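You operate a simulated robot arm through the tools that you are given. There is no shell and no other tool. Be economical: measure what you need, move in short steps, check, and stop when the job is done.

You run a simulated robot arm. Do the job below in one go: nothing can be reset, and whatever is moved stays where it is left.

## Task
Strip the small green band pouch off the purple band short rail and take it down.
Fine: small yellow block out of the rail's end and on to the bench top, pouch on the red square; only then swing the green knob with a bar open, draw the rail out of its socket and lay it on the bench top. Set down upright: what you pick out, short rail with a purple band.

The check looks at the end state, three seconds after you hand in, the way a careful person would. Anything else that was tipped, shoved, dropped, spilled or broken makes it a failure.

## Robot
A 6-joint arm with a two-finger parallel gripper on a trunk, on a base that drives. Base frame: it is fixed to the floor where the robot stands at the start and does not move with it; the origin is under the middle of the robot, x ahead of it, y to its left, z up. Lengths are in m, angles in rad, forces in N, time in s.
With the tool pointing down near the work surface it reaches from about 0.14 to 0.84 m from the robot's upright axis, wherever it stands. Its first joint turns from -2.897 to 2.897 rad. Places, roughly: green knob with a bar [0.5, 0.3, 1.2]; grey knob with a bar [0.8, -1.2, 1.2]; rails bench top [0.6, -0.4, 0.9]; red square [0.5, -0.2, 0.9]; short rail with a blue band (42x5x5 cm) [0.9, -0.3, 0.9]; short rail with a purple band (42x5x5 cm) [0.5, 0.2, 1.2]; short rail with a yellow band (42x5x5 cm) [0.8, 0.2, 0.9]; small green block [-5.5, -1.75, 1]; small grey block [-5.75, -1.75, 1]; small orange block (3x5x6 cm) [-5.3, -1.8, 1]; stand with a green knob [0.5, 0.3, 1.1]. Payload 3.91 kg.
The tool frame sits at the grasp point between the pads (the TCP): z along the fingers, y along the line on which they close. The tips reach 0.03 m beyond it. The gripper opens to 0.11 m. The fingers are 0.02 m wide and 0.01 m thick; the gripper's body (0.048 by 0.112 m) begins 0.055 m behind the TCP.
Orientation is that of the tool frame in the base frame, as [roll, pitch, yaw] about the fixed x, y, z axes, in that order (R = Rz(yaw) Ry(pitch) Rx(roll)). With the fingers straight down and closing along the base's y, the tool's x points along the base's -x, its y along +y and its z along -z.

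## Interface
- The arm moves only by the tool servo_tool. Its argument "deltas" is a list of rows, each a list of 7 numbers: the finger opening in m, from 0 to 0.11, then the shift along the tool's x, y, z in m, then the turn, a rotation vector about the tool's x, y, z in rad. In form: [[jaw, x, y, z, ax, ay, az], ...]. A call has 1 to 10 rows; each row is the pose to reach, as a shift and turn from the pose commanded when the call began, along the tool's axes at that moment. Each row takes 0.2 s and may step no farther than 0.05 m and 0.15 rad from the row before; otherwise, or with a gripper value out of range, the whole call is refused. Where a pose cannot be reached the arm comes as near as it can. A force on the tool above 90 N (or 10 N above the force at the start of the call, whichever is more), or a blocked arm, ends the call early, and 0.2 s more pass. The fingers move at their own pace (about 0.108 m/s each) and stop on an object; they squeeze with about 44 N. The grip force told is the motor's: it shows also when the fingers shut on nothing. Time passes only in rows, and 0.2 s behind the last, so rows that repeat a pose let the fingers close. The reply holds the time, the measured pose of the TCP, the force on the tool along the base axes, the opening and the grip force, in the units named above and with some noise, with the torque about the TCP (base axes, N m) and any sound that the robot's microphone picked up.
- Cameras (640 x 400 px; columns grow to the right, rows downward): "scene" is now at [-0.0827, -0.003, 1.5403]; the picture's right is [-0.03, -1.00, 0.00], its down [-0.56, 0.02, -0.83] and it looks along [0.83, -0.03, -0.56] (base axes); focal length 272 px, centre (320, 200). "wrist" rides on the gripper at [0.077, 0.007, -0.114] in the tool frame; the picture's right is [-0.09, 1.00, 0.00], its down [-0.80, -0.07, -0.59] and it looks along [-0.59, -0.05, 0.80] (tool axes); focal length 270 px, centre (320, 200). There is no depth. A picture from a camera that has moved, and an enlarged one, comes with that camera's place and axes in the base frame and with its lens.
- camera(camera): a new picture of that camera. It takes no simulated time.
- slide_trunk(by): slides the trunk up (or, below 0, down) by that many m; the arm and the scene camera ride with it, the base frame stays. It gives what a move gives, with no picture.
- steer(legs): drives the robot by 1 to 6 legs, each [ahead, left, turn to the left] in m, m and rad, along the robot's own axes; the way and the turn of a leg run together, so that a leg with both is an arc; at most 1.5 m and 3.142 rad a leg. The arm and the cameras ride along, it lands a little off, and it stops where it bumps. It gives what a move gives.
- pan_tilt(pan, tilt): turns the head with the scene camera to pan (to the left, within 1.501 rad either way) and tilt (down, from -0.506 to 1.204), counted from straight ahead of the robot. It gives what a move gives.
- inspect(camera, box): a new picture of the part [left, top, right, bottom] of that camera's present view, enlarged. It takes no simulated time.
- sign_off(): hands the job in; it is judged then, once.

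Work in short steps. Places have to be worked out from the pictures, the camera data and where the tool is seen: move nearer, look again, correct. Check each grasp and each placing, and mend what went wrong. You have 120 turns and 98 pictures in all, those below and enlarged ones among them. Open the gripper and draw the arm clear of the work before you hand the job in, unless the task says otherwise; then end with one line.

The tools are called after "Call:" as name(argument=value, ...) on one line, values as JSON. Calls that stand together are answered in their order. servo_tool: Moves the arm, as the interface text tells. Its arguments: {"type":"object","properties":{"deltas":{"type":"array","items":{"type":"array","items":{"type":"number"}}}},"required":["deltas"]} The other tools are called the same way: slide_trunk (by) slides the trunk up or down; steer (legs) drives the base; pan_tilt (pan, tilt) turns the head that bears the scene camera; camera (camera) takes a picture; inspect (camera, box) takes an enlarged picture of a part of a camera's view; sign_off () hands the job in.

At the start:

```text
t: 0.0
eef_pos: [0.4158, -0.1374, 1.0001]
orientation: [3.141, 0.001, -3.14]
force: [-0.2, -0.7, -0.3]
moment: [-0.05, 0.0, 0.0]
gripper_width: 0.11
finger_force: 0.2
trunk travel left (down, up): [-0.475, 0.065]
robot x, y, heading: [-0.002, -0.0009, -0.003]
head pan, tilt: [-0.033, 0.597]
```

scene: 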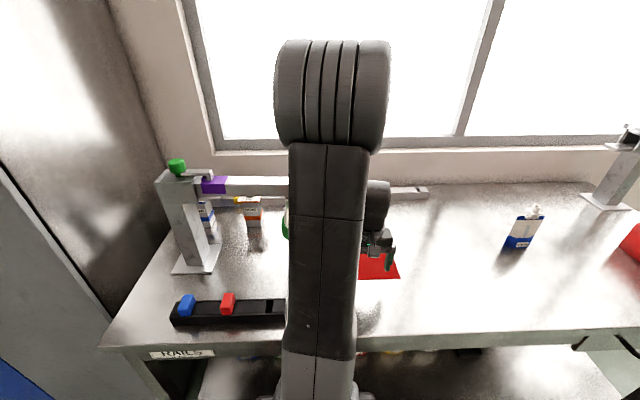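
wrist: 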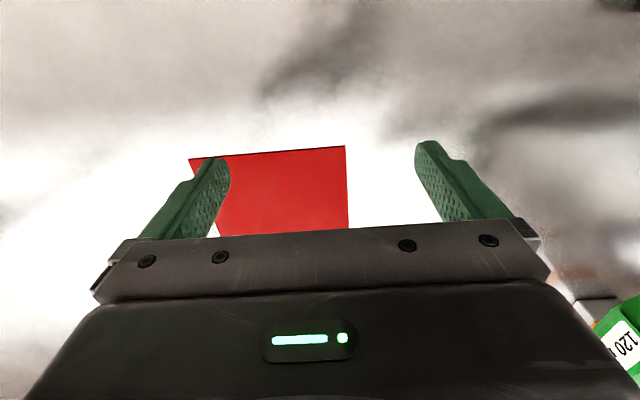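

The arm hides the rail; I move the tool to the right (−y) so the scene camera can see the rail and pouch.

Call:
servo_tool(deltas=[[0.11, 0, -0.05, 0, 0, 0, 0], [0.11, 0, -0.1, 0, 0, 0, 0], [0.11, 0, -0.15, 0, 0, 0, 0], [0.11, 0, -0.2, 0, 0, 0, 0], [0.11, 0, -0.25, 0, 0, 0, 0], [0.11, 0, -0.3, 0, 0, 0, 0]])

Call:
camera(camera="scene")

```text
t: 1.4
eef_pos: [0.4163, -0.4383, 0.9993]
orientation: [3.14, -0.002, -3.142]
force: [-1.2, 0.0, -0.5]
moment: [0.01, 0.0, -0.03]
gripper_width: 0.1098
finger_force: 0.1
trunk travel left (down, up): [-0.475, 0.065]
robot x, y, heading: [-0.0006, -0.0007, 0.001]
head pan, tilt: [-0.033, 0.597]
```

```text
95 pictures are left
camera scene: at [-0.0825, -0.004, 1.5403], right [-0.03, -1.0, 0.0], down [-0.56, 0.02, -0.83], along [0.83, -0.03, -0.56], focal length 272 px, centre (320, 200)
```

scene: 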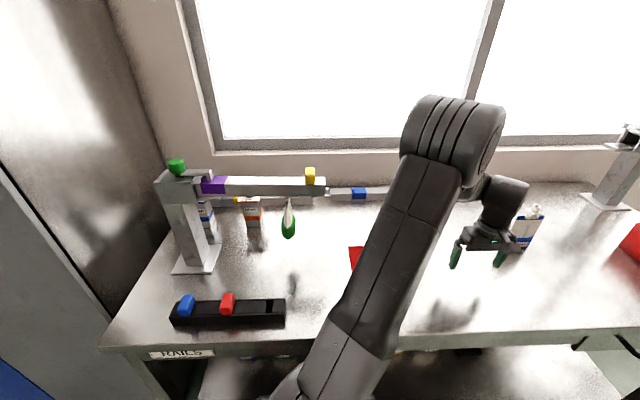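

Call:
inspect(camera="scene", box=[140, 140, 400, 302])

Call:
inspect(camera="scene", box=[260, 150, 360, 250])

```text
2.46 times, centred on (270, 221) of scene
camera zoom: at [-0.0825, -0.004, 1.5403], right [-0.03, -1.0, 0.0], down [-0.56, 0.02, -0.83], along [0.83, -0.03, -0.56], focal length 670 px, centre (443, 148)
```

zoom: 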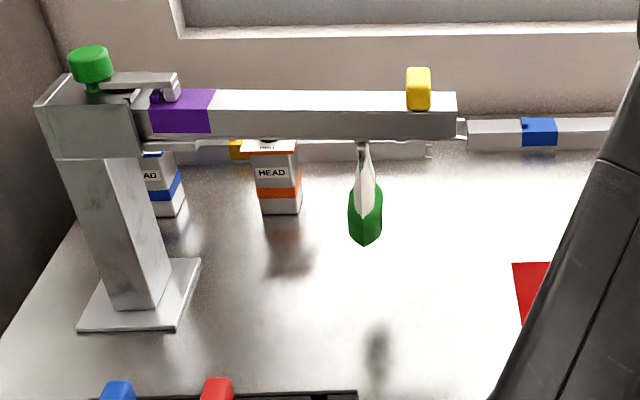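

```text
4.00 times, centred on (310, 200) of scene
camera zoom: at [-0.0825, -0.004, 1.5403], right [-0.03, -1.0, 0.0], down [-0.56, 0.02, -0.83], along [0.83, -0.03, -0.56], focal length 1090 px, centre (360, 200)
```

zoom: 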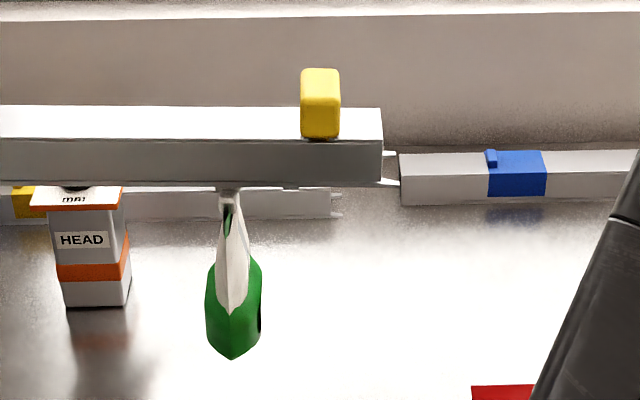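

Rail runs along y at about z 1.2 with its free end near y −0.04; the yellow block sits in its top near the end. I raise the tool and turn it to let the wrist camera look along the rail from its end.

Call:
servo_tool(deltas=[[0.11, 0, 0, -0.03, 0, 0, -0.15], [0.11, -0.01, 0, -0.06, 0, 0, -0.3], [0.11, -0.02, 0, -0.09, 0, 0, -0.45], [0.11, -0.03, 0, -0.12, 0, 0, -0.6], [0.11, -0.04, 0, -0.15, 0, 0, -0.75], [0.11, -0.05, 0.0, -0.18, 0, 0, -0.9], [0.11, -0.06, 0.0, -0.2, 0, 0, -1.05], [0.11, -0.07, 0.02, -0.2, 0, 0, -1.2], [0.11, -0.08, 0.04, -0.2, 0, 0, -1.35], [0.11, -0.08, 0.06, -0.2, 0, 0, -1.5]])

Call:
camera(camera="wrist")

```text
t: 3.6
eef_pos: [0.4948, -0.3777, 1.1993]
orientation: [3.141, -0.001, -1.638]
force: [0.6, 0.9, 0.1]
moment: [-0.05, 0.03, -0.01]
gripper_width: 0.1099
finger_force: 0.1
trunk travel left (down, up): [-0.475, 0.065]
robot x, y, heading: [-0.0006, -0.0014, -0.002]
head pan, tilt: [-0.033, 0.597]
```

```text
92 pictures are left
camera wrist: at [0.4835, -0.4545, 1.315], right [-0.99, 0.16, 0.0], down [0.13, 0.79, 0.59], along [0.09, 0.59, -0.8], focal length 270 px, centre (320, 200)
```

wrist: 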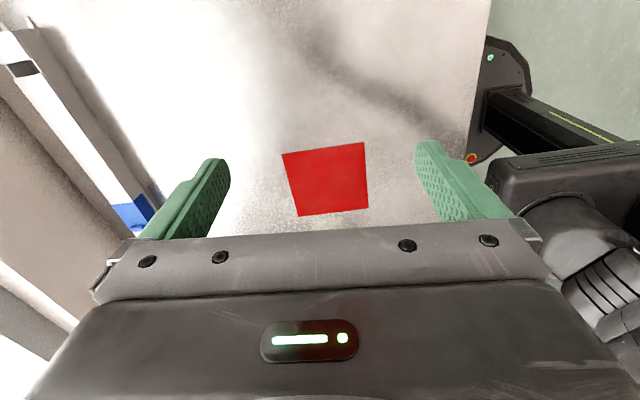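

The wrist view is upside down, looking forward under the gripper. I tilt the tool about its y by −0.94 so the camera looks level along +y.

Call:
servo_tool(deltas=[[0.11, 0, 0, -0.02, 0, -0.14, 0], [0.11, 0, 0, -0.04, 0, -0.28, 0], [0.11, 0, 0, -0.05, 0, -0.42, 0], [0.11, 0, 0, -0.05, 0, -0.56, 0], [0.11, 0, 0, -0.05, 0, -0.7, 0], [0.11, 0, 0, -0.05, 0, -0.84, 0], [0.11, 0, 0, -0.05, 0, -0.94, 0]])

Call:
camera(camera="wrist")

```text
t: 5.2
eef_pos: [0.4952, -0.2876, 1.1635]
orientation: [-3.103, 0.919, -1.641]
force: [-0.3, 0.5, -0.1]
moment: [0.03, 0.01, 0.02]
gripper_width: 0.1101
finger_force: 0.1
out of reach, approached as far as the arm can: row 3, 4, 5, 6, 7
trunk travel left (down, up): [-0.475, 0.065]
robot x, y, heading: [0.0006, -0.001, 0.001]
head pan, tilt: [-0.033, 0.597]
```

```text
91 pictures are left
camera wrist: at [0.4736, -0.4241, 1.172], right [-0.99, 0.16, 0.05], down [0.05, 0.01, 1.0], along [0.15, 0.99, -0.02], focal length 270 px, centre (320, 200)
```

wrist: 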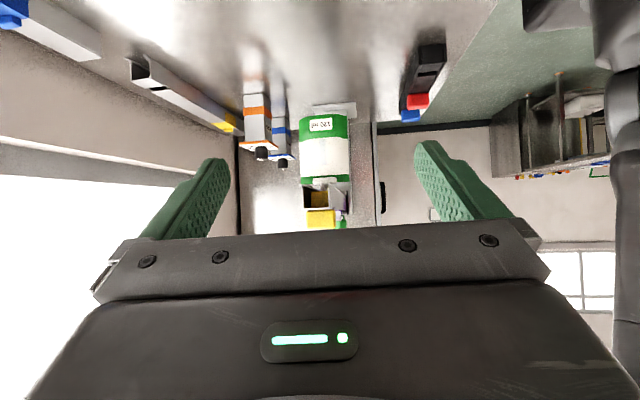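

Now the rail end is visible head on; zoom in.

Call:
inspect(camera="wrist", box=[270, 90, 390, 240])

```text
2.67 times, centred on (330, 165) of wrist
camera zoom: at [0.4736, -0.4241, 1.172], right [-0.99, 0.16, 0.05], down [0.05, 0.01, 1.0], along [0.15, 0.99, -0.02], focal length 721 px, centre (293, 293)
```

zoom: 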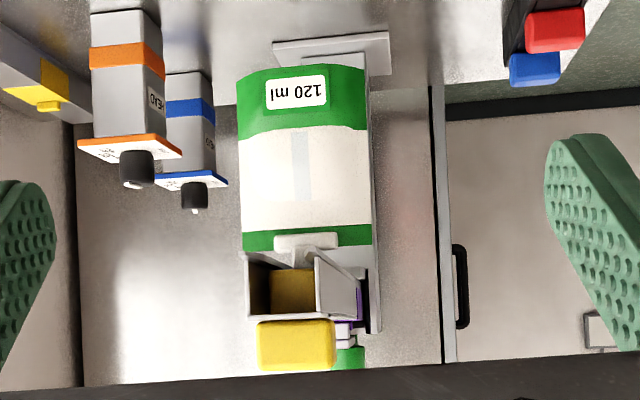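

Orange/blue bottles stand on the bench; the pouch hangs by a runner in the rail's bottom slot. I estimate rail end at y≈−0.04, x≈0.536, top z≈1.18, yellow block at y≈0, top z≈1.207. I untilt the tool while rising.

Call:
servo_tool(deltas=[[0.11, -0.02, 0, -0.015, 0, 0.14, 0], [0.11, -0.04, 0, -0.03, 0, 0.28, 0], [0.11, -0.06, 0, -0.045, 0, 0.42, 0], [0.11, -0.08, 0, -0.06, 0, 0.56, 0], [0.11, -0.09, 0, -0.07, 0, 0.7, 0], [0.11, -0.1, 0, -0.075, 0, 0.84, 0], [0.11, -0.1, 0, -0.075, 0, 0.94, 0]])

```text
t: 6.8
eef_pos: [0.4935, -0.2907, 1.288]
orientation: [-3.141, -0.004, -1.643]
force: [-0.1, -1.0, -0.4]
moment: [-0.05, -0.02, 0.02]
gripper_width: 0.1101
finger_force: 0.1
out of reach, approached as far as the arm can: row 1
trunk travel left (down, up): [-0.475, 0.065]
robot x, y, heading: [0.0012, 0.0022, 0.004]
head pan, tilt: [-0.033, 0.597]
```

Turn back the yaw and move above the rail end, staying high.

Call:
servo_tool(deltas=[[0.11, -0.02, 0, 0, 0, 0, 0.15], [0.11, -0.04, 0, 0, 0, 0, 0.3], [0.11, -0.06, 0, 0, 0, 0, 0.45], [0.11, -0.08, 0, 0, 0, 0, 0.6], [0.11, -0.1, -0.005, 0, 0, 0, 0.75], [0.11, -0.12, -0.01, 0, 0, 0, 0.9], [0.11, -0.14, -0.015, 0, 0, 0, 1.05], [0.11, -0.16, -0.02, 0, 0, 0, 1.2], [0.11, -0.18, -0.023, 0, 0, 0, 1.35], [0.11, -0.2, -0.023, 0, 0, 0, 1.499]])

Call:
camera(camera="wrist")

```text
t: 9.0
eef_pos: [0.531, -0.0949, 1.2869]
orientation: [-3.141, 0.0, 3.138]
force: [0.8, 0.2, -0.3]
moment: [0.02, 0.02, 0.02]
gripper_width: 0.1101
finger_force: 0.1
trunk travel left (down, up): [-0.475, 0.065]
robot x, y, heading: [-0.0012, -0.0016, 0.001]
head pan, tilt: [-0.033, 0.597]
```

```text
89 pictures are left
camera wrist: at [0.4536, -0.088, 1.4011], right [0.09, 1.0, 0.0], down [0.8, -0.07, 0.59], along [0.59, -0.05, -0.8], focal length 270 px, centre (320, 200)
```

wrist: 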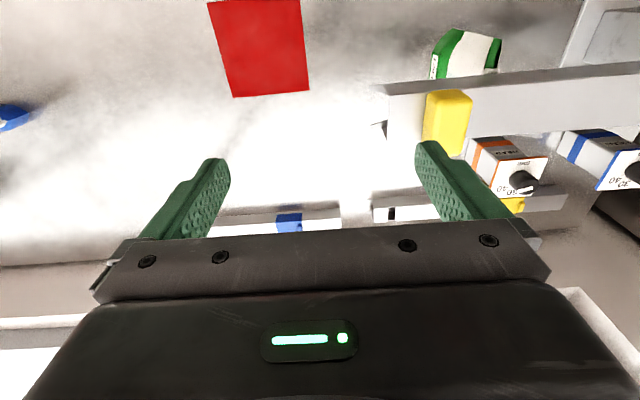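

Call:
inspect(camera="wrist", box=[360, 20, 520, 180])

```text
2.50 times, centred on (440, 100) of wrist
camera zoom: at [0.4536, -0.088, 1.4011], right [0.09, 1.0, 0.0], down [0.8, -0.07, 0.59], along [0.59, -0.05, -0.8], focal length 676 px, centre (20, 450)
```

zoom: 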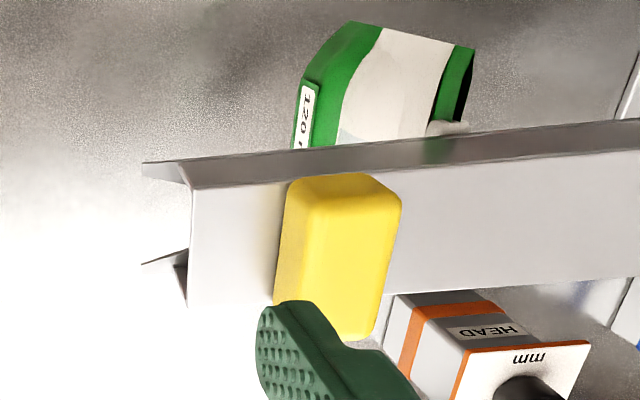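

Rail spans x 0.519–0.559, block centre ≈(0.537, 0.002). I move above it with tips just over its top and check from the scene camera.

Call:
servo_tool(deltas=[[0.08, -0.003, 0.04, 0, 0, 0, 0], [0.06, -0.006, 0.08, 0, 0, 0, 0], [0.06, -0.006, 0.097, 0.015, 0, 0, 0], [0.06, -0.006, 0.097, 0.03, 0, 0, 0]])

Call:
inspect(camera="scene", box=[250, 100, 390, 240])

Call:
camera(camera="wrist")

```text
t: 10.0
eef_pos: [0.5369, 0.0036, 1.2553]
orientation: [3.141, -0.001, -3.141]
force: [0.3, -0.7, 0.1]
moment: [0.0, -0.01, -0.01]
gripper_width: 0.0597
finger_force: 0.1
trunk travel left (down, up): [-0.475, 0.065]
robot x, y, heading: [0.0004, -0.0011, 0.002]
head pan, tilt: [-0.033, 0.597]
```

```text
2.86 times, centred on (320, 170) of scene
camera zoom: at [-0.0825, -0.0029, 1.5403], right [-0.03, -1.0, 0.0], down [-0.56, 0.02, -0.83], along [0.83, -0.03, -0.56], focal length 778 px, centre (320, 286)
```

zoom: 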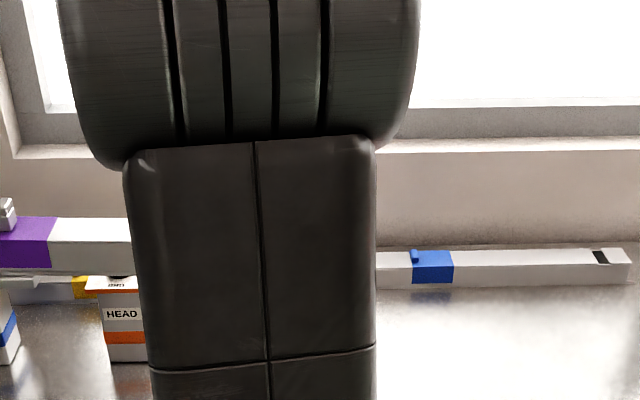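

```text
86 pictures are left
camera wrist: at [0.4596, 0.0107, 1.3711], right [0.09, 1.0, 0.0], down [0.8, -0.07, 0.59], along [0.59, -0.05, -0.8], focal length 270 px, centre (320, 200)
```

wrist: 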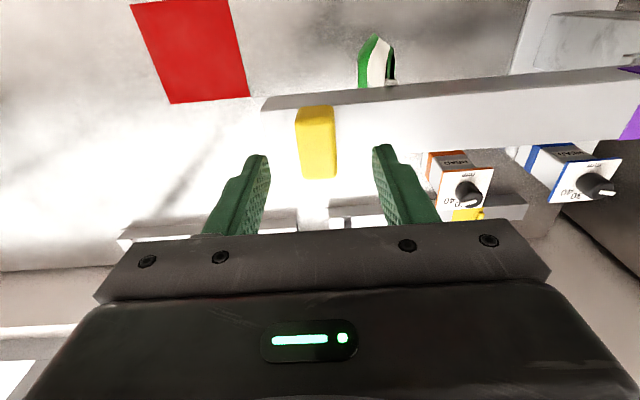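

Block centre computed at (0.5355, 0.003); the tool is centred. Descend 0.041 and close.

Call:
servo_tool(deltas=[[0.06, 0, 0, 0.02, 0, 0, 0], [0.06, 0, 0, 0.041, 0, 0, 0], [0.0, 0, 0, 0.041, 0, 0, 0], [0.0, 0, 0, 0.041, 0, 0, 0], [0.0, 0, 0, 0.041, 0, 0, 0]])

```text
t: 11.2
eef_pos: [0.537, 0.0028, 1.2149]
orientation: [3.141, 0.0, -3.14]
force: [0.1, -1.0, 0.0]
moment: [-0.04, 0.0, -0.02]
gripper_width: 0.0245
finger_force: 44.2
trunk travel left (down, up): [-0.475, 0.065]
robot x, y, heading: [0.0042, 0.004, -0.0]
head pan, tilt: [-0.033, 0.597]
```

Gripped at 0.0245 m. Now lift straight up.

Call:
servo_tool(deltas=[[0.0, 0, 0, -0.015, 0, 0, 0], [0.0, 0, 0, -0.035, 0, 0, 0], [0.0, 0, 0, -0.06, 0, 0, 0], [0.0, 0, 0, -0.09, 0, 0, 0]])

Call:
camera(camera="wrist")

```text
t: 12.2
eef_pos: [0.5386, 0.002, 1.3071]
orientation: [-3.141, 0.0, -3.141]
force: [-0.5, -0.4, -0.7]
moment: [0.0, 0.0, 0.0]
gripper_width: 0.0246
finger_force: 44.2
trunk travel left (down, up): [-0.475, 0.065]
robot x, y, heading: [-0.0029, 0.0012, -0.001]
head pan, tilt: [-0.033, 0.597]
```

```text
85 pictures are left
camera wrist: at [0.4618, 0.009, 1.422], right [0.09, 1.0, 0.0], down [0.8, -0.07, 0.59], along [0.59, -0.05, -0.8], focal length 270 px, centre (320, 200)
```

wrist: 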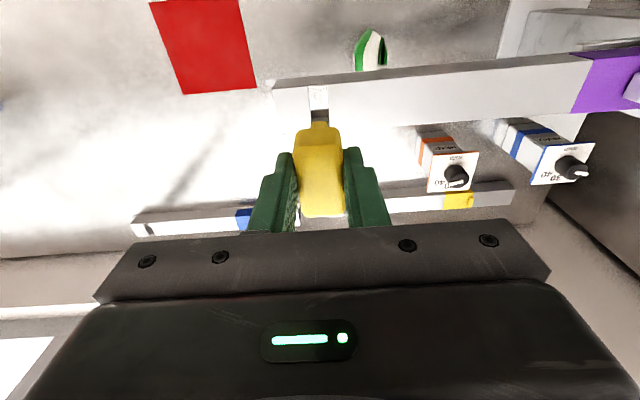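

Call:
inspect(camera="wrist", box=[260, 70, 380, 230])

```text
2.50 times, centred on (320, 150) of wrist
camera zoom: at [0.4618, 0.009, 1.422], right [0.09, 1.0, 0.0], down [0.8, -0.07, 0.59], along [0.59, -0.05, -0.8], focal length 676 px, centre (320, 325)
```

zoom: 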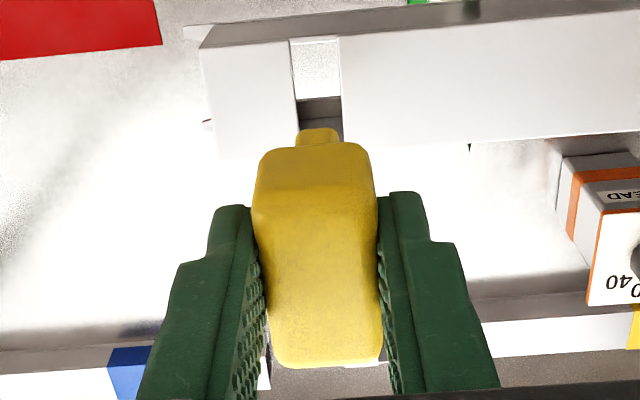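

The block has a cap and a narrower stem. I carry it past the rail end to (0.42, −0.40) and look at it from the scene camera.

Call:
servo_tool(deltas=[[0, 0.012, -0.04, 0, 0, 0, 0], [0, 0.024, -0.08, 0, 0, 0, 0], [0, 0.036, -0.12, 0, 0, 0, 0], [0, 0.048, -0.16, 0, 0, 0, 0], [0, 0.06, -0.2, 0.026, 0, 0, 0], [0, 0.072, -0.24, 0.052, 0, 0, 0], [0, 0.084, -0.28, 0.078, 0, 0, 0], [0, 0.096, -0.32, 0.104, 0, 0, 0], [0, 0.108, -0.36, 0.13, 0, 0, 0], [0, 0.12, -0.4, 0.156, 0, 0, 0]])

Call:
camera(camera="scene")

```text
t: 14.4
eef_pos: [0.4188, -0.398, 1.1499]
orientation: [3.142, 0.0, -3.139]
force: [-0.3, 0.7, 0.1]
moment: [0.01, 0.01, 0.01]
gripper_width: 0.0246
finger_force: 43.8
trunk travel left (down, up): [-0.475, 0.065]
robot x, y, heading: [0.0026, -0.0017, 0.002]
head pan, tilt: [-0.033, 0.597]
```

```text
83 pictures are left
camera scene: at [-0.0824, -0.0042, 1.5403], right [-0.03, -1.0, 0.0], down [-0.56, 0.02, -0.83], along [0.83, -0.03, -0.56], focal length 272 px, centre (320, 200)
```

scene: 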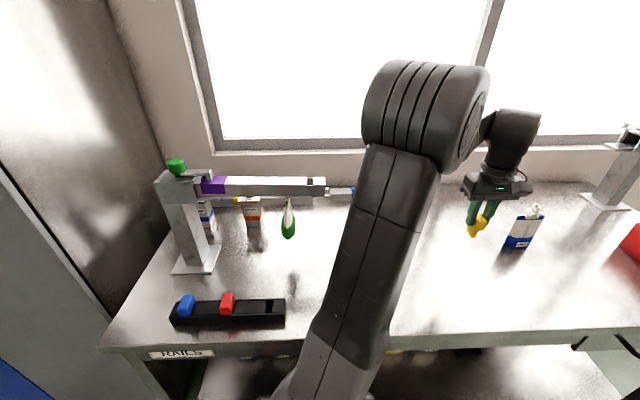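

Call:
inspect(camera="scene", box=[430, 160, 550, 260])

Call:
camera(camera="wrist")

```text
4.00 times, centred on (490, 210) of scene
camera zoom: at [-0.0824, -0.0042, 1.5403], right [-0.03, -1.0, 0.0], down [-0.56, 0.02, -0.83], along [0.83, -0.03, -0.56], focal length 1090 px, centre (-360, 160)
```

zoom: 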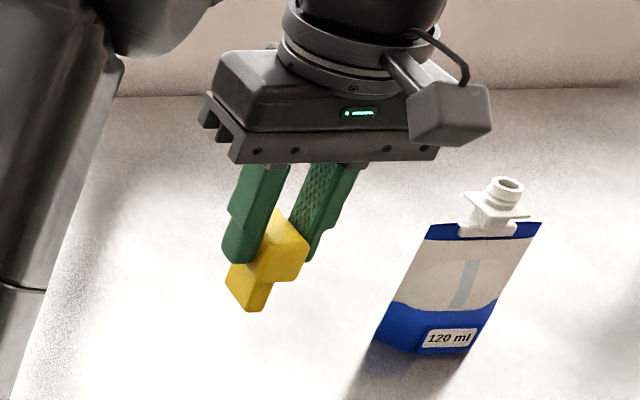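

```text
81 pictures are left
camera wrist: at [0.3415, -0.391, 1.2648], right [0.09, 1.0, 0.0], down [0.8, -0.07, 0.59], along [0.59, -0.05, -0.8], focal length 270 px, centre (320, 200)
```

wrist: 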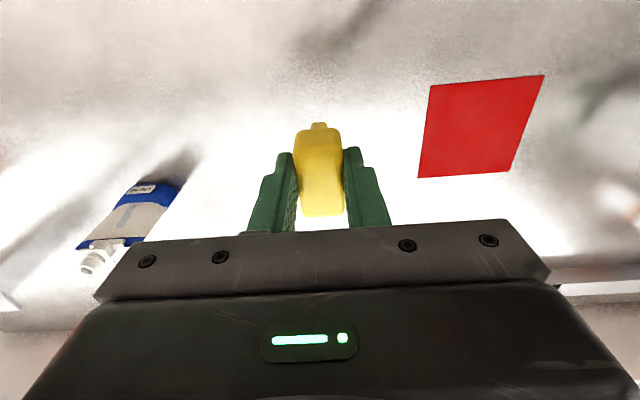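

A similar blue pouch stands upright on the bench, so the green one should be stood too. Stem bottom is ≈0.062 below the TCP; I lower to TCP 0.972 and then feel for contact.

Call:
servo_tool(deltas=[[0, 0, 0, 0.04, 0, 0, 0], [0, 0, 0, 0.08, 0, 0, 0], [0, 0, 0, 0.12, 0, 0, 0], [0, 0, 0, 0.15, 0, 0, 0], [0, 0, 0, 0.168, 0, 0, 0], [0, 0, 0, 0.176, 0, 0, 0], [0, 0, 0, 0.176, 0, 0, 0]])

Call:
inspect(camera="scene", box=[430, 200, 550, 300])

```text
t: 16.0
eef_pos: [0.4189, -0.3971, 0.9751]
orientation: [-3.141, -0.001, -3.14]
force: [-0.9, -0.7, -0.7]
moment: [-0.01, 0.01, 0.0]
gripper_width: 0.0247
finger_force: 44.0
trunk travel left (down, up): [-0.475, 0.065]
robot x, y, heading: [0.0001, -0.0011, 0.0]
head pan, tilt: [-0.033, 0.597]
```

```text
4.00 times, centred on (490, 250) of scene
camera zoom: at [-0.0826, -0.0031, 1.5403], right [-0.03, -1.0, 0.0], down [-0.56, 0.02, -0.83], along [0.83, -0.03, -0.56], focal length 1090 px, centre (-360, 0)
```

zoom: 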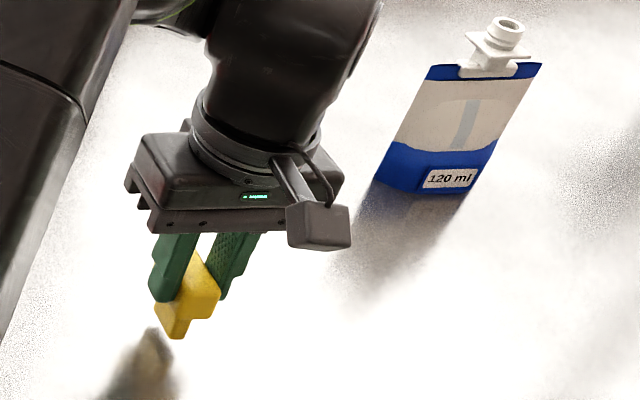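

Small gap remains; step down 3 mm at a time watching force.

Call:
servo_tool(deltas=[[0, 0, 0, 0.003, 0, 0, 0], [0, 0, 0, 0.006, 0, 0, 0], [0, 0, 0, 0.008, 0, 0, 0], [0, 0, 0, 0.008, 0, 0, 0]])

```text
t: 17.0
eef_pos: [0.4174, -0.3999, 0.9665]
orientation: [-3.142, -0.001, 3.141]
force: [0.7, -0.4, -0.6]
moment: [0.03, -0.03, -0.02]
gripper_width: 0.0244
finger_force: 44.0
trunk travel left (down, up): [-0.475, 0.065]
robot x, y, heading: [0.0014, -0.0027, 0.005]
head pan, tilt: [-0.033, 0.597]
```

Call:
servo_tool(deltas=[[0, 0, 0, 0.002, 0, 0, 0], [0, 0, 0, 0.003, 0, 0, 0], [0, 0, 0, 0.003, 0, 0, 0]])

Call:
inspect(camera="scene", box=[430, 240, 510, 310])

```text
t: 17.8
eef_pos: [0.4166, -0.3974, 0.9655]
orientation: [-3.14, 0.002, -3.141]
force: [-2.4, -2.3, 17.0]
moment: [-0.16, 0.14, 0.0]
gripper_width: 0.0246
finger_force: 44.2
trunk travel left (down, up): [-0.475, 0.065]
robot x, y, heading: [0.0017, 0.0035, 0.002]
head pan, tilt: [-0.033, 0.597]
```

```text
5.71 times, centred on (470, 275) of scene
camera zoom: at [-0.0841, -0.0023, 1.5405], right [-0.03, -1.0, 0.0], down [-0.56, 0.02, -0.83], along [0.83, -0.03, -0.56], focal length 1556 px, centre (-537, -229)
```

zoom: 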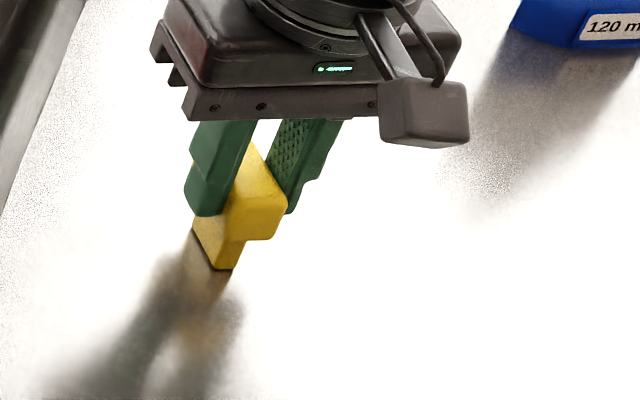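

Contact (17 N). Ease off 1 mm, open, and rise straight up.

Call:
servo_tool(deltas=[[0.0, 0, 0, -0.001, 0, 0, 0], [0.03, 0, 0, -0.001, 0, 0, 0], [0.05, 0, 0, -0.001, 0, 0, 0], [0.05, 0, 0, -0.001, 0, 0, 0], [0.05, 0, 0, -0.03, 0, 0, 0], [0.05, 0, 0, -0.07, 0, 0, 0], [0.05, 0, 0, -0.12, 0, 0, 0], [0.05, 0, 0, -0.17, 0, 0, 0]])

Call:
inspect(camera="scene", box=[400, 200, 560, 310])

```text
t: 19.6
eef_pos: [0.4183, -0.395, 1.1321]
orientation: [3.14, -0.001, -3.138]
force: [-0.2, -0.4, -0.3]
moment: [-0.03, -0.01, -0.01]
gripper_width: 0.0503
finger_force: 0.0
trunk travel left (down, up): [-0.475, 0.065]
robot x, y, heading: [0.0016, -0.0008, -0.002]
head pan, tilt: [-0.033, 0.597]
```

```text
3.64 times, centred on (480, 255) of scene
camera zoom: at [-0.0831, -0.0027, 1.5402], right [-0.03, -1.0, 0.0], down [-0.56, 0.02, -0.83], along [0.83, -0.03, -0.56], focal length 990 px, centre (-262, 0)
```

zoom: 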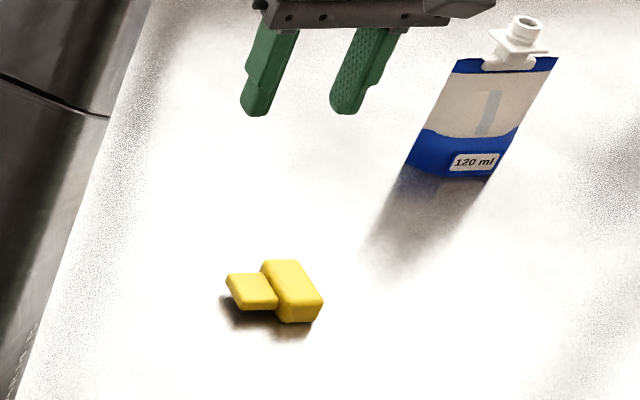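

The block toppled over to −y and lies on its broad side. I will regrip it across its width and stand it up by tilting the tool about the closing axis. First yaw the gripper and look.

Call:
servo_tool(deltas=[[0.08, 0, 0, 0, 0, 0, -0.15], [0.08, 0, 0, 0, 0, 0, -0.3], [0.08, 0, 0, 0, 0, 0, -0.45], [0.08, 0, 0, 0, 0, 0, -0.6], [0.08, 0, 0, 0, 0, 0, -0.75], [0.08, 0, 0, 0, 0, 0, -0.9], [0.08, 0, 0, 0, 0, 0, -1.05], [0.08, 0, 0, 0, 0, 0, -1.2], [0.08, 0, 0, 0, 0, 0, -1.35], [0.08, 0, 0, 0, 0, 0, -1.5]])

Call:
inspect(camera="wrist", box=[220, 40, 420, 240])

```text
t: 21.8
eef_pos: [0.4175, -0.3986, 1.1339]
orientation: [-3.141, 0.0, -1.638]
force: [-0.9, 0.4, 0.3]
moment: [0.02, 0.02, -0.01]
gripper_width: 0.0803
finger_force: 0.0
trunk travel left (down, up): [-0.475, 0.065]
robot x, y, heading: [-0.0024, 0.0028, 0.001]
head pan, tilt: [-0.033, 0.597]
```

```text
2.00 times, centred on (320, 140) of wrist
camera zoom: at [0.4053, -0.4741, 1.2485], right [-0.99, 0.16, 0.0], down [0.12, 0.79, 0.59], along [0.09, 0.59, -0.8], focal length 541 px, centre (320, 320)
```

zoom: 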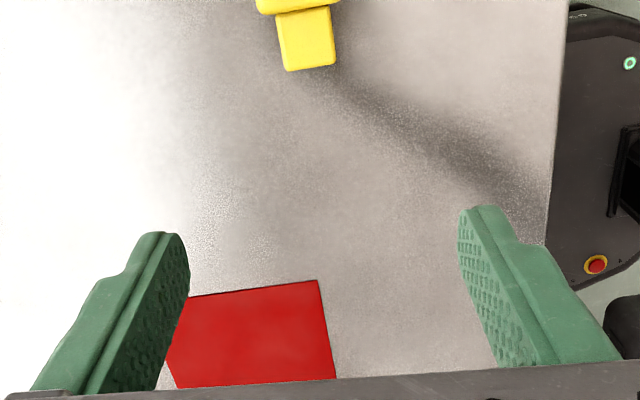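

Stem end at y≈−0.404, x centre≈0.421. Move back −y to see the whole block and fix yaw.

Call:
servo_tool(deltas=[[0.08, 0.03, 0, 0, 0, 0, -0.07], [0.08, 0.07, 0, 0, 0, 0, -0.07], [0.08, 0.1, 0, 0.02, 0, 0, -0.07]])

Call:
inspect(camera="wrist", box=[220, 40, 420, 240])

```text
t: 22.6
eef_pos: [0.4123, -0.498, 1.114]
orientation: [3.141, 0.001, -1.57]
force: [-0.3, -0.5, -0.4]
moment: [0.03, 0.0, -0.03]
gripper_width: 0.0801
finger_force: 0.1
trunk travel left (down, up): [-0.475, 0.065]
robot x, y, heading: [0.0006, 0.001, -0.002]
head pan, tilt: [-0.033, 0.597]
```

```text
2.00 times, centred on (320, 140) of wrist
camera zoom: at [0.4048, -0.5739, 1.2285], right [-1.0, 0.09, 0.0], down [0.07, 0.8, 0.59], along [0.05, 0.59, -0.8], focal length 541 px, centre (320, 320)
```

zoom: 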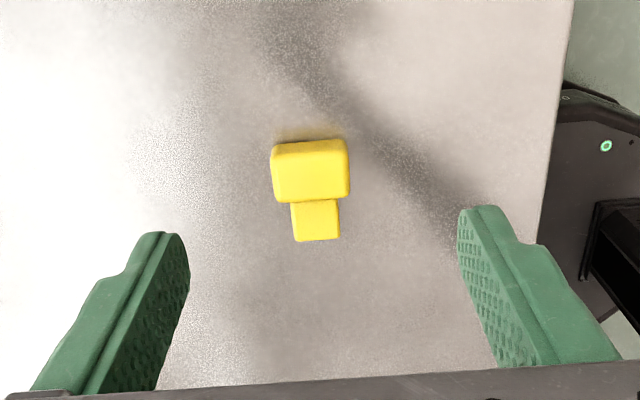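

Cap centre ≈(0.420, −0.454), long axis along y. I tilt the tool 30° toward +y and go to a pre-grasp point.

Call:
servo_tool(deltas=[[0.08, 0.006, -0.0077, 0.025, 0, -0.14, 0], [0.08, 0.006, -0.0077, 0.05, 0, -0.28, 0], [0.08, 0.006, -0.0077, 0.08, 0, -0.42, 0], [0.08, 0.006, -0.0077, 0.111, 0, -0.5236, 0]])

Call:
inspect(camera="wrist", box=[220, 40, 420, 240])

```text
t: 23.6
eef_pos: [0.4208, -0.5042, 1.0034]
orientation: [3.141, 0.524, -1.571]
force: [-0.8, 0.3, 0.7]
moment: [0.02, 0.0, 0.02]
gripper_width: 0.0799
finger_force: 0.0
trunk travel left (down, up): [-0.475, 0.065]
robot x, y, heading: [0.0005, -0.0026, 0.005]
head pan, tilt: [-0.033, 0.597]
```

```text
2.00 times, centred on (320, 140) of wrist
camera zoom: at [0.4133, -0.6284, 1.0641], right [-1.0, 0.08, 0.04], down [0.07, 0.4, 0.92], along [0.05, 0.92, -0.4], focal length 541 px, centre (320, 320)
```

zoom: 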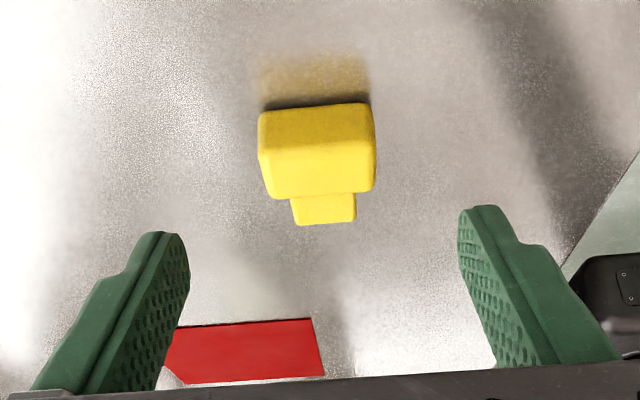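

Well aligned; advance 0.08 along the tool and close.

Call:
servo_tool(deltas=[[0.08, 0, 0, 0.03, 0, 0, 0], [0.08, 0, 0, 0.06, 0, 0, 0], [0.08, 0, 0, 0.079, 0, 0, 0], [0.03, 0, 0, 0.079, 0, 0, 0], [0.0, 0, 0, 0.079, 0, 0, 0], [0.0, 0, 0, 0.079, 0, 0, 0]])

Call:
inspect(camera="wrist", box=[220, 40, 420, 240])

```text
t: 25.0
eef_pos: [0.4196, -0.463, 0.9364]
orientation: [3.141, 0.524, -1.572]
force: [-0.2, -0.6, 0.6]
moment: [0.0, 0.04, -0.05]
gripper_width: 0.0449
finger_force: 43.9
trunk travel left (down, up): [-0.475, 0.065]
robot x, y, heading: [0.0012, -0.002, -0.003]
head pan, tilt: [-0.033, 0.597]
```

```text
2.00 times, centred on (320, 140) of wrist
camera zoom: at [0.4127, -0.5872, 0.9966], right [-1.0, 0.08, 0.04], down [0.07, 0.4, 0.92], along [0.05, 0.91, -0.4], focal length 541 px, centre (320, 320)
```

zoom: 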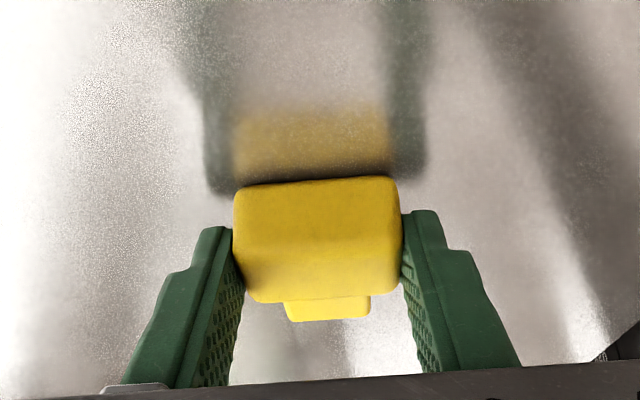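

Gripped firmly (0.045). Lift 0.1 m and tilt toward the upright pose.

Call:
servo_tool(deltas=[[0, -0.02, 0, -0.035, 0, 0.0, 0], [0, -0.04, 0, -0.069, 0, 0.15, 0], [0, -0.06, 0, -0.104, 0, 0.3, 0], [0, -0.06, 0, -0.104, 0, 0.45, 0], [0, -0.06, 0, -0.104, 0, 0.6, 0], [0, -0.06, 0, -0.104, 0, 0.75, 0], [0, -0.06, 0, -0.104, 0, 0.9, 0], [0, -0.06, 0, -0.104, 0, 1.05, 0], [0, -0.06, 0, -0.104, 0, 1.2, 0], [0, -0.06, 0, -0.104, 0, 1.35, 0]])

```text
t: 27.2
eef_pos: [0.4189, -0.464, 1.054]
orientation: [-3.14, -0.826, -1.571]
force: [-0.6, 0.5, -0.4]
moment: [0.0, 0.02, 0.0]
gripper_width: 0.0448
finger_force: 44.0
trunk travel left (down, up): [-0.475, 0.065]
robot x, y, heading: [-0.0025, -0.0018, -0.006]
head pan, tilt: [-0.033, 0.597]
```

Finish the tilt (0.221 rad) and check uprightness from the scene camera.

Call:
servo_tool(deltas=[[0, 0, 0, 0, 0, 0.11, 0], [0, 0, 0, 0, 0, 0.221, 0], [0, 0, 0, 0, 0, 0.221, 0]])

Call:
inspect(camera="scene", box=[400, 190, 560, 310])

Call:
camera(camera="wrist")

```text
t: 28.0
eef_pos: [0.419, -0.4641, 1.0551]
orientation: [3.141, -1.048, -1.571]
force: [0.2, -0.5, 0.1]
moment: [0.03, 0.01, -0.03]
gripper_width: 0.0446
finger_force: 44.4
trunk travel left (down, up): [-0.475, 0.065]
robot x, y, heading: [-0.0007, 0.0038, -0.003]
head pan, tilt: [-0.033, 0.597]
```

```text
3.33 times, centred on (480, 250) of scene
camera zoom: at [-0.0826, -0.0031, 1.5403], right [-0.03, -1.0, 0.0], down [-0.56, 0.02, -0.83], along [0.83, -0.03, -0.56], focal length 908 px, centre (-213, 33)
```

zoom: 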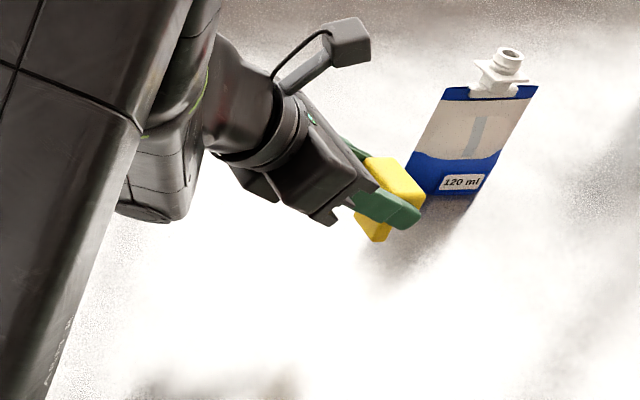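

```text
72 pictures are left
camera wrist: at [0.4117, -0.4032, 1.178], right [-1.0, 0.04, -0.08], down [0.07, 0.92, -0.4], along [0.05, -0.4, -0.91], focal length 270 px, centre (320, 200)
```

wrist: 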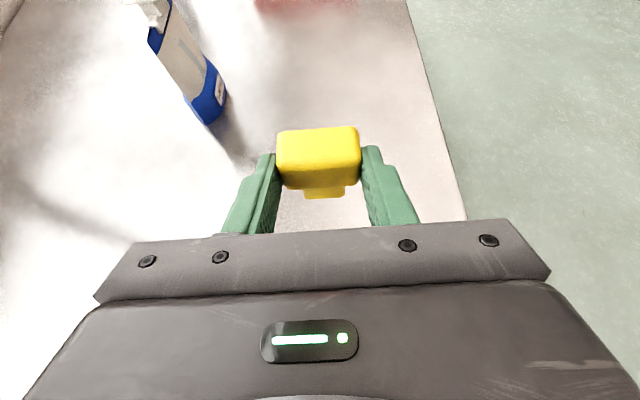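

Block is upright. Lower 0.09 m.

Call:
servo_tool(deltas=[[0, -0.026, 0, 0.015, 0, 0, 0], [0, -0.052, 0, 0.03, 0, 0, 0], [0, -0.069, 0, 0.04, 0, 0, 0], [0, -0.0779, 0, 0.045, 0, 0, 0], [0, -0.0779, 0, 0.045, 0, 0, 0]])

Call:
inspect(camera="scene", box=[420, 220, 540, 310])

```text
t: 29.2
eef_pos: [0.4197, -0.4648, 0.9639]
orientation: [3.14, -1.046, -1.57]
force: [-1.4, -0.7, -0.5]
moment: [0.03, -0.01, -0.01]
gripper_width: 0.0448
finger_force: 44.1
trunk travel left (down, up): [-0.475, 0.065]
robot x, y, heading: [-0.0006, 0.0015, 0.0]
head pan, tilt: [-0.033, 0.597]
```

```text
4.44 times, centred on (480, 265) of scene
camera zoom: at [-0.0826, -0.0031, 1.5403], right [-0.03, -1.0, 0.0], down [-0.56, 0.02, -0.83], along [0.83, -0.03, -0.56], focal length 1210 px, centre (-391, -89)
```

zoom: 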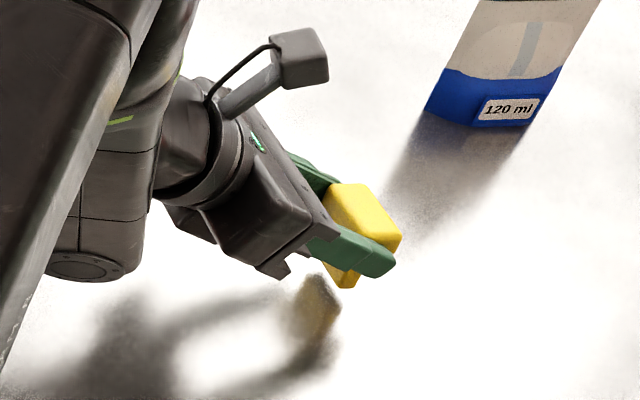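

Lower by 2 mm rows, up to 6 mm.

Call:
servo_tool(deltas=[[0, -0.0017, 0, 0.001, 0, 0, 0], [0, -0.0035, 0, 0.002, 0, 0, 0], [0, -0.0052, 0, 0.003, 0, 0, 0], [0, -0.0052, 0, 0.003, 0, 0, 0]])

```text
t: 30.2
eef_pos: [0.4181, -0.4638, 0.9573]
orientation: [-3.141, -1.048, -1.57]
force: [-0.5, 0.3, -0.2]
moment: [0.06, 0.01, 0.01]
gripper_width: 0.0446
finger_force: 44.4
trunk travel left (down, up): [-0.475, 0.065]
robot x, y, heading: [-0.0027, 0.0019, -0.005]
head pan, tilt: [-0.033, 0.597]
```

Call:
servo_tool(deltas=[[0, -0.00087, 0, 0.0005, 0, 0, 0], [0, -0.0017, 0, 0.001, 0, 0, 0], [0, -0.0017, 0, 0.001, 0, 0, 0]])

```text
t: 31.0
eef_pos: [0.4188, -0.4631, 0.9558]
orientation: [3.141, -1.047, -1.571]
force: [0.2, 0.4, -1.3]
moment: [-0.01, -0.01, 0.0]
gripper_width: 0.0447
finger_force: 43.8
trunk travel left (down, up): [-0.475, 0.065]
robot x, y, heading: [-0.0001, -0.002, -0.003]
head pan, tilt: [-0.033, 0.597]
```

No contact yet; another 1 mm.

Call:
servo_tool(deltas=[[0, -0.00087, 0, 0.0005, 0, 0, 0], [0, -0.00087, 0, 0.0005, 0, 0, 0]])

Call:
inspect(camera="scene", box=[460, 250, 520, 300])

```text
t: 31.6
eef_pos: [0.4178, -0.4648, 0.9552]
orientation: [-3.141, -1.047, -1.572]
force: [-0.7, 0.1, -1.0]
moment: [0.01, -0.02, 0.02]
gripper_width: 0.045
finger_force: 43.9
trunk travel left (down, up): [-0.475, 0.065]
robot x, y, heading: [-0.0004, 0.0, -0.003]
head pan, tilt: [-0.033, 0.597]
```

```text
8.00 times, centred on (490, 275) of scene
camera zoom: at [-0.0826, -0.0031, 1.5403], right [-0.03, -1.0, 0.0], down [-0.56, 0.02, -0.83], along [0.83, -0.03, -0.56], focal length 2179 px, centre (-1040, -400)
```

zoom: 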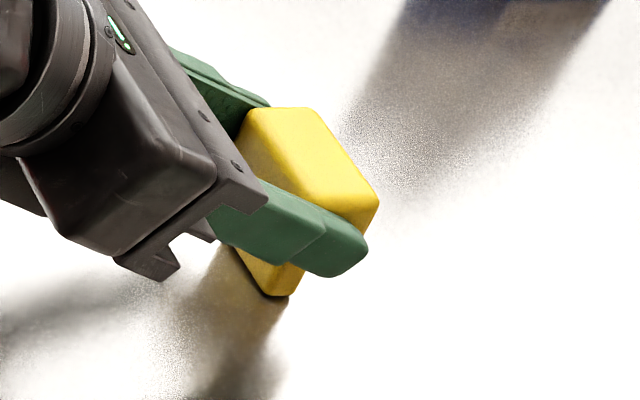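

Nearly touching; one more mm.

Call:
servo_tool(deltas=[[0, -0.00043, 0, 0.00025, 0, 0, 0], [0, -0.00087, 0, 0.0005, 0, 0, 0], [0, -0.00087, 0, 0.0005, 0, 0, 0]])

```text
t: 32.4
eef_pos: [0.4188, -0.464, 0.9552]
orientation: [3.141, -1.046, -1.572]
force: [-0.4, -0.4, 1.2]
moment: [-0.03, 0.0, 0.01]
gripper_width: 0.0445
finger_force: 44.0
trunk travel left (down, up): [-0.475, 0.065]
robot x, y, heading: [0.0019, 0.0007, 0.003]
head pan, tilt: [-0.033, 0.597]
```

Call:
servo_tool(deltas=[[0, -0.00045, 0, 0.00026, 0, 0, 0], [0, -0.00045, 0, 0.00026, 0, 0, 0]])

```text
t: 33.0
eef_pos: [0.4187, -0.4645, 0.955]
orientation: [-3.139, -1.049, -1.572]
force: [0.5, -2.2, 6.8]
moment: [-0.2, 0.01, 0.02]
gripper_width: 0.0447
finger_force: 43.9
trunk travel left (down, up): [-0.475, 0.065]
robot x, y, heading: [-0.0009, 0.0031, 0.003]
head pan, tilt: [-0.033, 0.597]
```

Contact at 7 N. Release in place slowly, wait, and look before moving.

Call:
servo_tool(deltas=[[0.044, 0.0003, 0, -0.00015, 0, 0, 0], [0.048, 0.0003, 0, -0.00015, 0, 0, 0], [0.054, 0.0003, 0, -0.00015, 0, 0, 0], [0.064, 0.0003, 0, -0.00015, 0, 0, 0], [0.075, 0.0003, 0, -0.00015, 0, 0, 0], [0.075, 0.0003, 0, -0.00015, 0, 0, 0]])

Call:
inspect(camera="scene", box=[460, 250, 520, 300])

```text
t: 34.4
eef_pos: [0.4193, -0.4639, 0.9536]
orientation: [3.141, -1.046, -1.571]
force: [0.6, 0.7, 0.3]
moment: [0.01, 0.0, -0.02]
gripper_width: 0.075
finger_force: 0.1
trunk travel left (down, up): [-0.475, 0.065]
robot x, y, heading: [0.0026, -0.0003, 0.0]
head pan, tilt: [-0.033, 0.597]
```

```text
8.00 times, centred on (490, 275) of scene
camera zoom: at [-0.0827, -0.0031, 1.5403], right [-0.03, -1.0, 0.0], down [-0.56, 0.02, -0.83], along [0.83, -0.03, -0.56], focal length 2179 px, centre (-1040, -400)
```

zoom: 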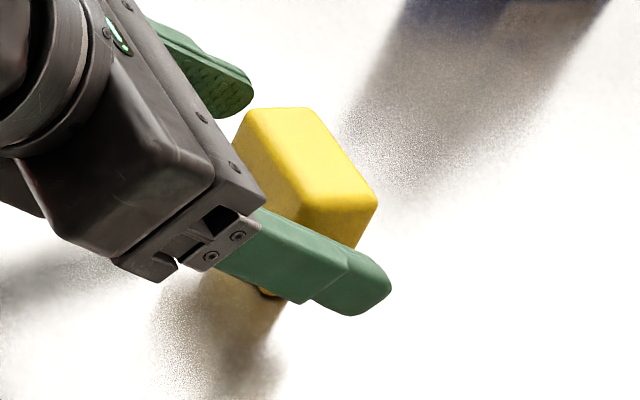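

It stands free. Retract straight back along the tool axis.

Call:
servo_tool(deltas=[[0.075, 0, 0, -0.02, 0, 0, 0], [0.075, 0, 0, -0.05, 0, 0, 0], [0.075, 0, 0, -0.09, 0, 0, 0], [0.075, 0.04, 0, -0.11, 0, 0, 0], [0.075, 0.08, 0, -0.13, 0, -0.1, 0]])

Call:
camera(camera="scene")

```text
t: 35.6
eef_pos: [0.4168, -0.3913, 1.0894]
orientation: [-3.14, -0.946, -1.572]
force: [1.0, 0.4, -0.1]
moment: [0.0, -0.04, -0.01]
gripper_width: 0.0749
finger_force: 0.1
trunk travel left (down, up): [-0.475, 0.065]
robot x, y, heading: [0.0003, 0.0002, -0.003]
head pan, tilt: [-0.033, 0.597]
```

```text
68 pictures are left
camera scene: at [-0.0833, -0.0029, 1.5402], right [-0.03, -1.0, 0.0], down [-0.56, 0.02, -0.83], along [0.83, -0.03, -0.56], focal length 272 px, centre (320, 200)
```

scene: 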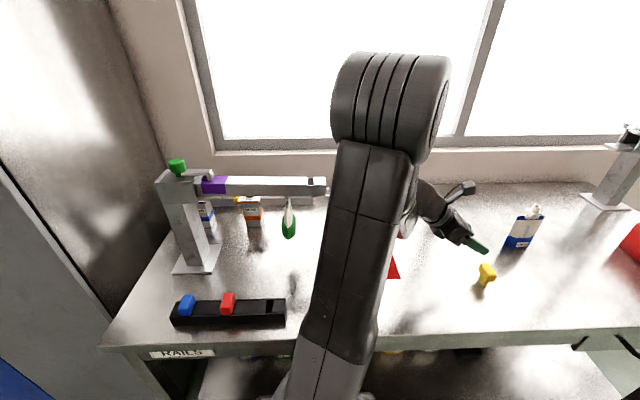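

The block stands at (0.42, −0.486). Next the pouch: I'll grip it in y with the tool pitched 45° down-forward. First bring the tool back to pointing down.

Call:
servo_tool(deltas=[[0.08, 0.02, 0, -0.015, 0, -0.14, 0], [0.08, 0.04, 0, -0.03, 0, -0.28, 0], [0.08, 0.04, 0, -0.03, 0, -0.42, 0], [0.08, 0.04, 0, -0.03, 0, -0.56, 0], [0.08, 0.04, 0, -0.03, 0, -0.7, 0], [0.08, 0.04, 0, -0.03, 0, -0.84, 0], [0.08, 0.04, 0, -0.03, 0, -0.945, 0]])

Call:
servo_tool(deltas=[[0.08, -0.01, 0.01, 0, 0, 0, 0.15], [0.08, -0.03, 0.02, 0, 0, 0, 0.3], [0.08, -0.05, 0.03, 0, 0, 0, 0.45], [0.08, -0.07, 0.04, 0, 0, 0, 0.6], [0.08, -0.09, 0.05, 0, 0, 0, 0.75], [0.08, -0.11, 0.06, 0, 0, 0, 0.9], [0.08, -0.13, 0.06, 0, 0, 0, 1.05], [0.08, -0.15, 0.06, 0, 0, 0, 1.2], [0.08, -0.17, 0.06, 0, 0, 0, 1.35], [0.08, -0.19, 0.06, 0, 0, 0, 1.5]])

```text
t: 37.2
eef_pos: [0.4194, -0.3902, 1.1378]
orientation: [-3.141, 0.001, -1.571]
force: [-0.5, 0.0, -0.3]
moment: [0.02, -0.04, 0.02]
gripper_width: 0.0801
finger_force: 0.0
trunk travel left (down, up): [-0.475, 0.065]
robot x, y, heading: [0.0032, -0.0001, 0.003]
head pan, tilt: [-0.033, 0.597]
```

```text
t: 39.4
eef_pos: [0.3573, -0.2001, 1.1368]
orientation: [-3.138, 0.001, -3.072]
force: [-1.1, 0.7, -0.2]
moment: [-0.01, -0.02, -0.01]
gripper_width: 0.0798
finger_force: 0.0
trunk travel left (down, up): [-0.475, 0.065]
robot x, y, heading: [-0.0007, -0.0029, -0.004]
head pan, tilt: [-0.033, 0.597]
```

Call:
servo_tool(deltas=[[0.08, -0.007, 0.043, 0, 0, 0, 0.07], [0.08, -0.014, 0.086, -0.01, 0, 0, 0.07], [0.08, -0.022, 0.13, -0.02, 0, 0, 0.07], [0.08, -0.03, 0.174, -0.03, 0, 0, 0.07], [0.08, -0.038, 0.218, -0.04, 0, 0, 0.07], [0.08, -0.0455, 0.2626, -0.049, 0, 0, 0.07]])

Call:
servo_tool(deltas=[[0.08, 0, 0, 0, 0, -0.14, 0], [0.08, 0, 0, 0, 0, -0.28, 0], [0.08, 0, 0, 0, 0, -0.42, 0], [0.08, 0, 0, 0, 0, -0.56, 0], [0.08, 0, 0, 0, 0, -0.7, 0], [0.08, 0, 0, 0, 0, -0.785, 0]])

Call:
camera(camera="wrist")

```text
t: 40.8
eef_pos: [0.3856, 0.0654, 1.1858]
orientation: [-3.139, -0.001, -3.141]
force: [-0.1, 0.4, 0.6]
moment: [0.04, -0.02, 0.02]
gripper_width: 0.0799
finger_force: 0.1
trunk travel left (down, up): [-0.475, 0.065]
robot x, y, heading: [-0.0014, -0.0018, 0.004]
head pan, tilt: [-0.033, 0.597]
```

```text
t: 42.2
eef_pos: [0.3849, 0.0654, 1.1858]
orientation: [-3.14, 0.787, -3.139]
force: [0.0, 0.1, -0.3]
moment: [0.03, 0.01, 0.03]
gripper_width: 0.0803
finger_force: 0.1
trunk travel left (down, up): [-0.475, 0.065]
robot x, y, heading: [-0.0019, 0.0005, 0.004]
head pan, tilt: [-0.033, 0.597]
```

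```text
67 pictures are left
camera wrist: at [0.2497, 0.072, 1.2132], right [0.06, 1.0, 0.06], down [0.14, -0.07, 0.99], along [0.99, -0.05, -0.15], focal length 270 px, centre (320, 200)
```

wrist: 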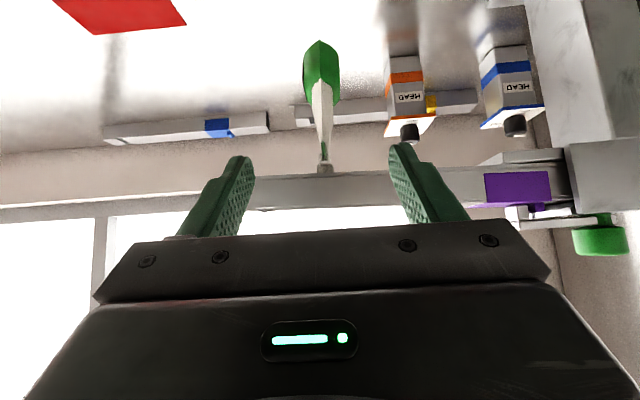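

Pouch edge is at y≈0.066, matching the tool. Advance along the tool axis in two stages with 0.10 opening.

Call:
servo_tool(deltas=[[0.1, 0, 0, 0.04, 0, 0, 0], [0.1, 0, 0, 0.08, 0, 0, 0], [0.1, 0, 0, 0.12, 0, 0, 0], [0.1, 0, 0, 0.14, 0, 0, 0]])

Call:
camera(camera="wrist")

```text
t: 43.2
eef_pos: [0.4846, 0.0637, 1.0858]
orientation: [-3.14, 0.785, 3.141]
force: [-0.4, -0.3, 0.6]
moment: [-0.02, -0.03, -0.05]
gripper_width: 0.0996
finger_force: 0.0
trunk travel left (down, up): [-0.475, 0.065]
robot x, y, heading: [0.0014, -0.0024, 0.001]
head pan, tilt: [-0.033, 0.597]
```

```text
66 pictures are left
camera wrist: at [0.3497, 0.071, 1.1131], right [0.06, 1.0, 0.06], down [0.15, -0.07, 0.99], along [0.99, -0.05, -0.15], focal length 270 px, centre (320, 200)
```

wrist: 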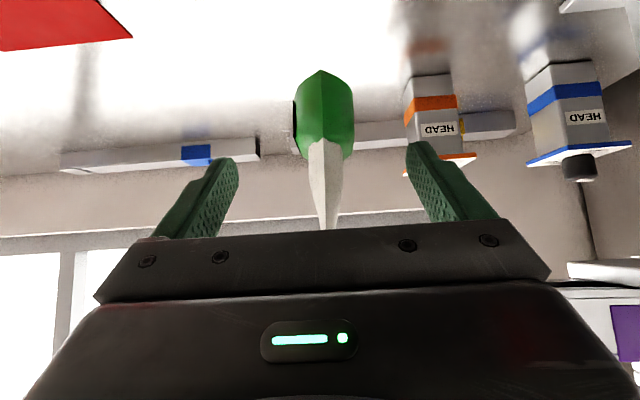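

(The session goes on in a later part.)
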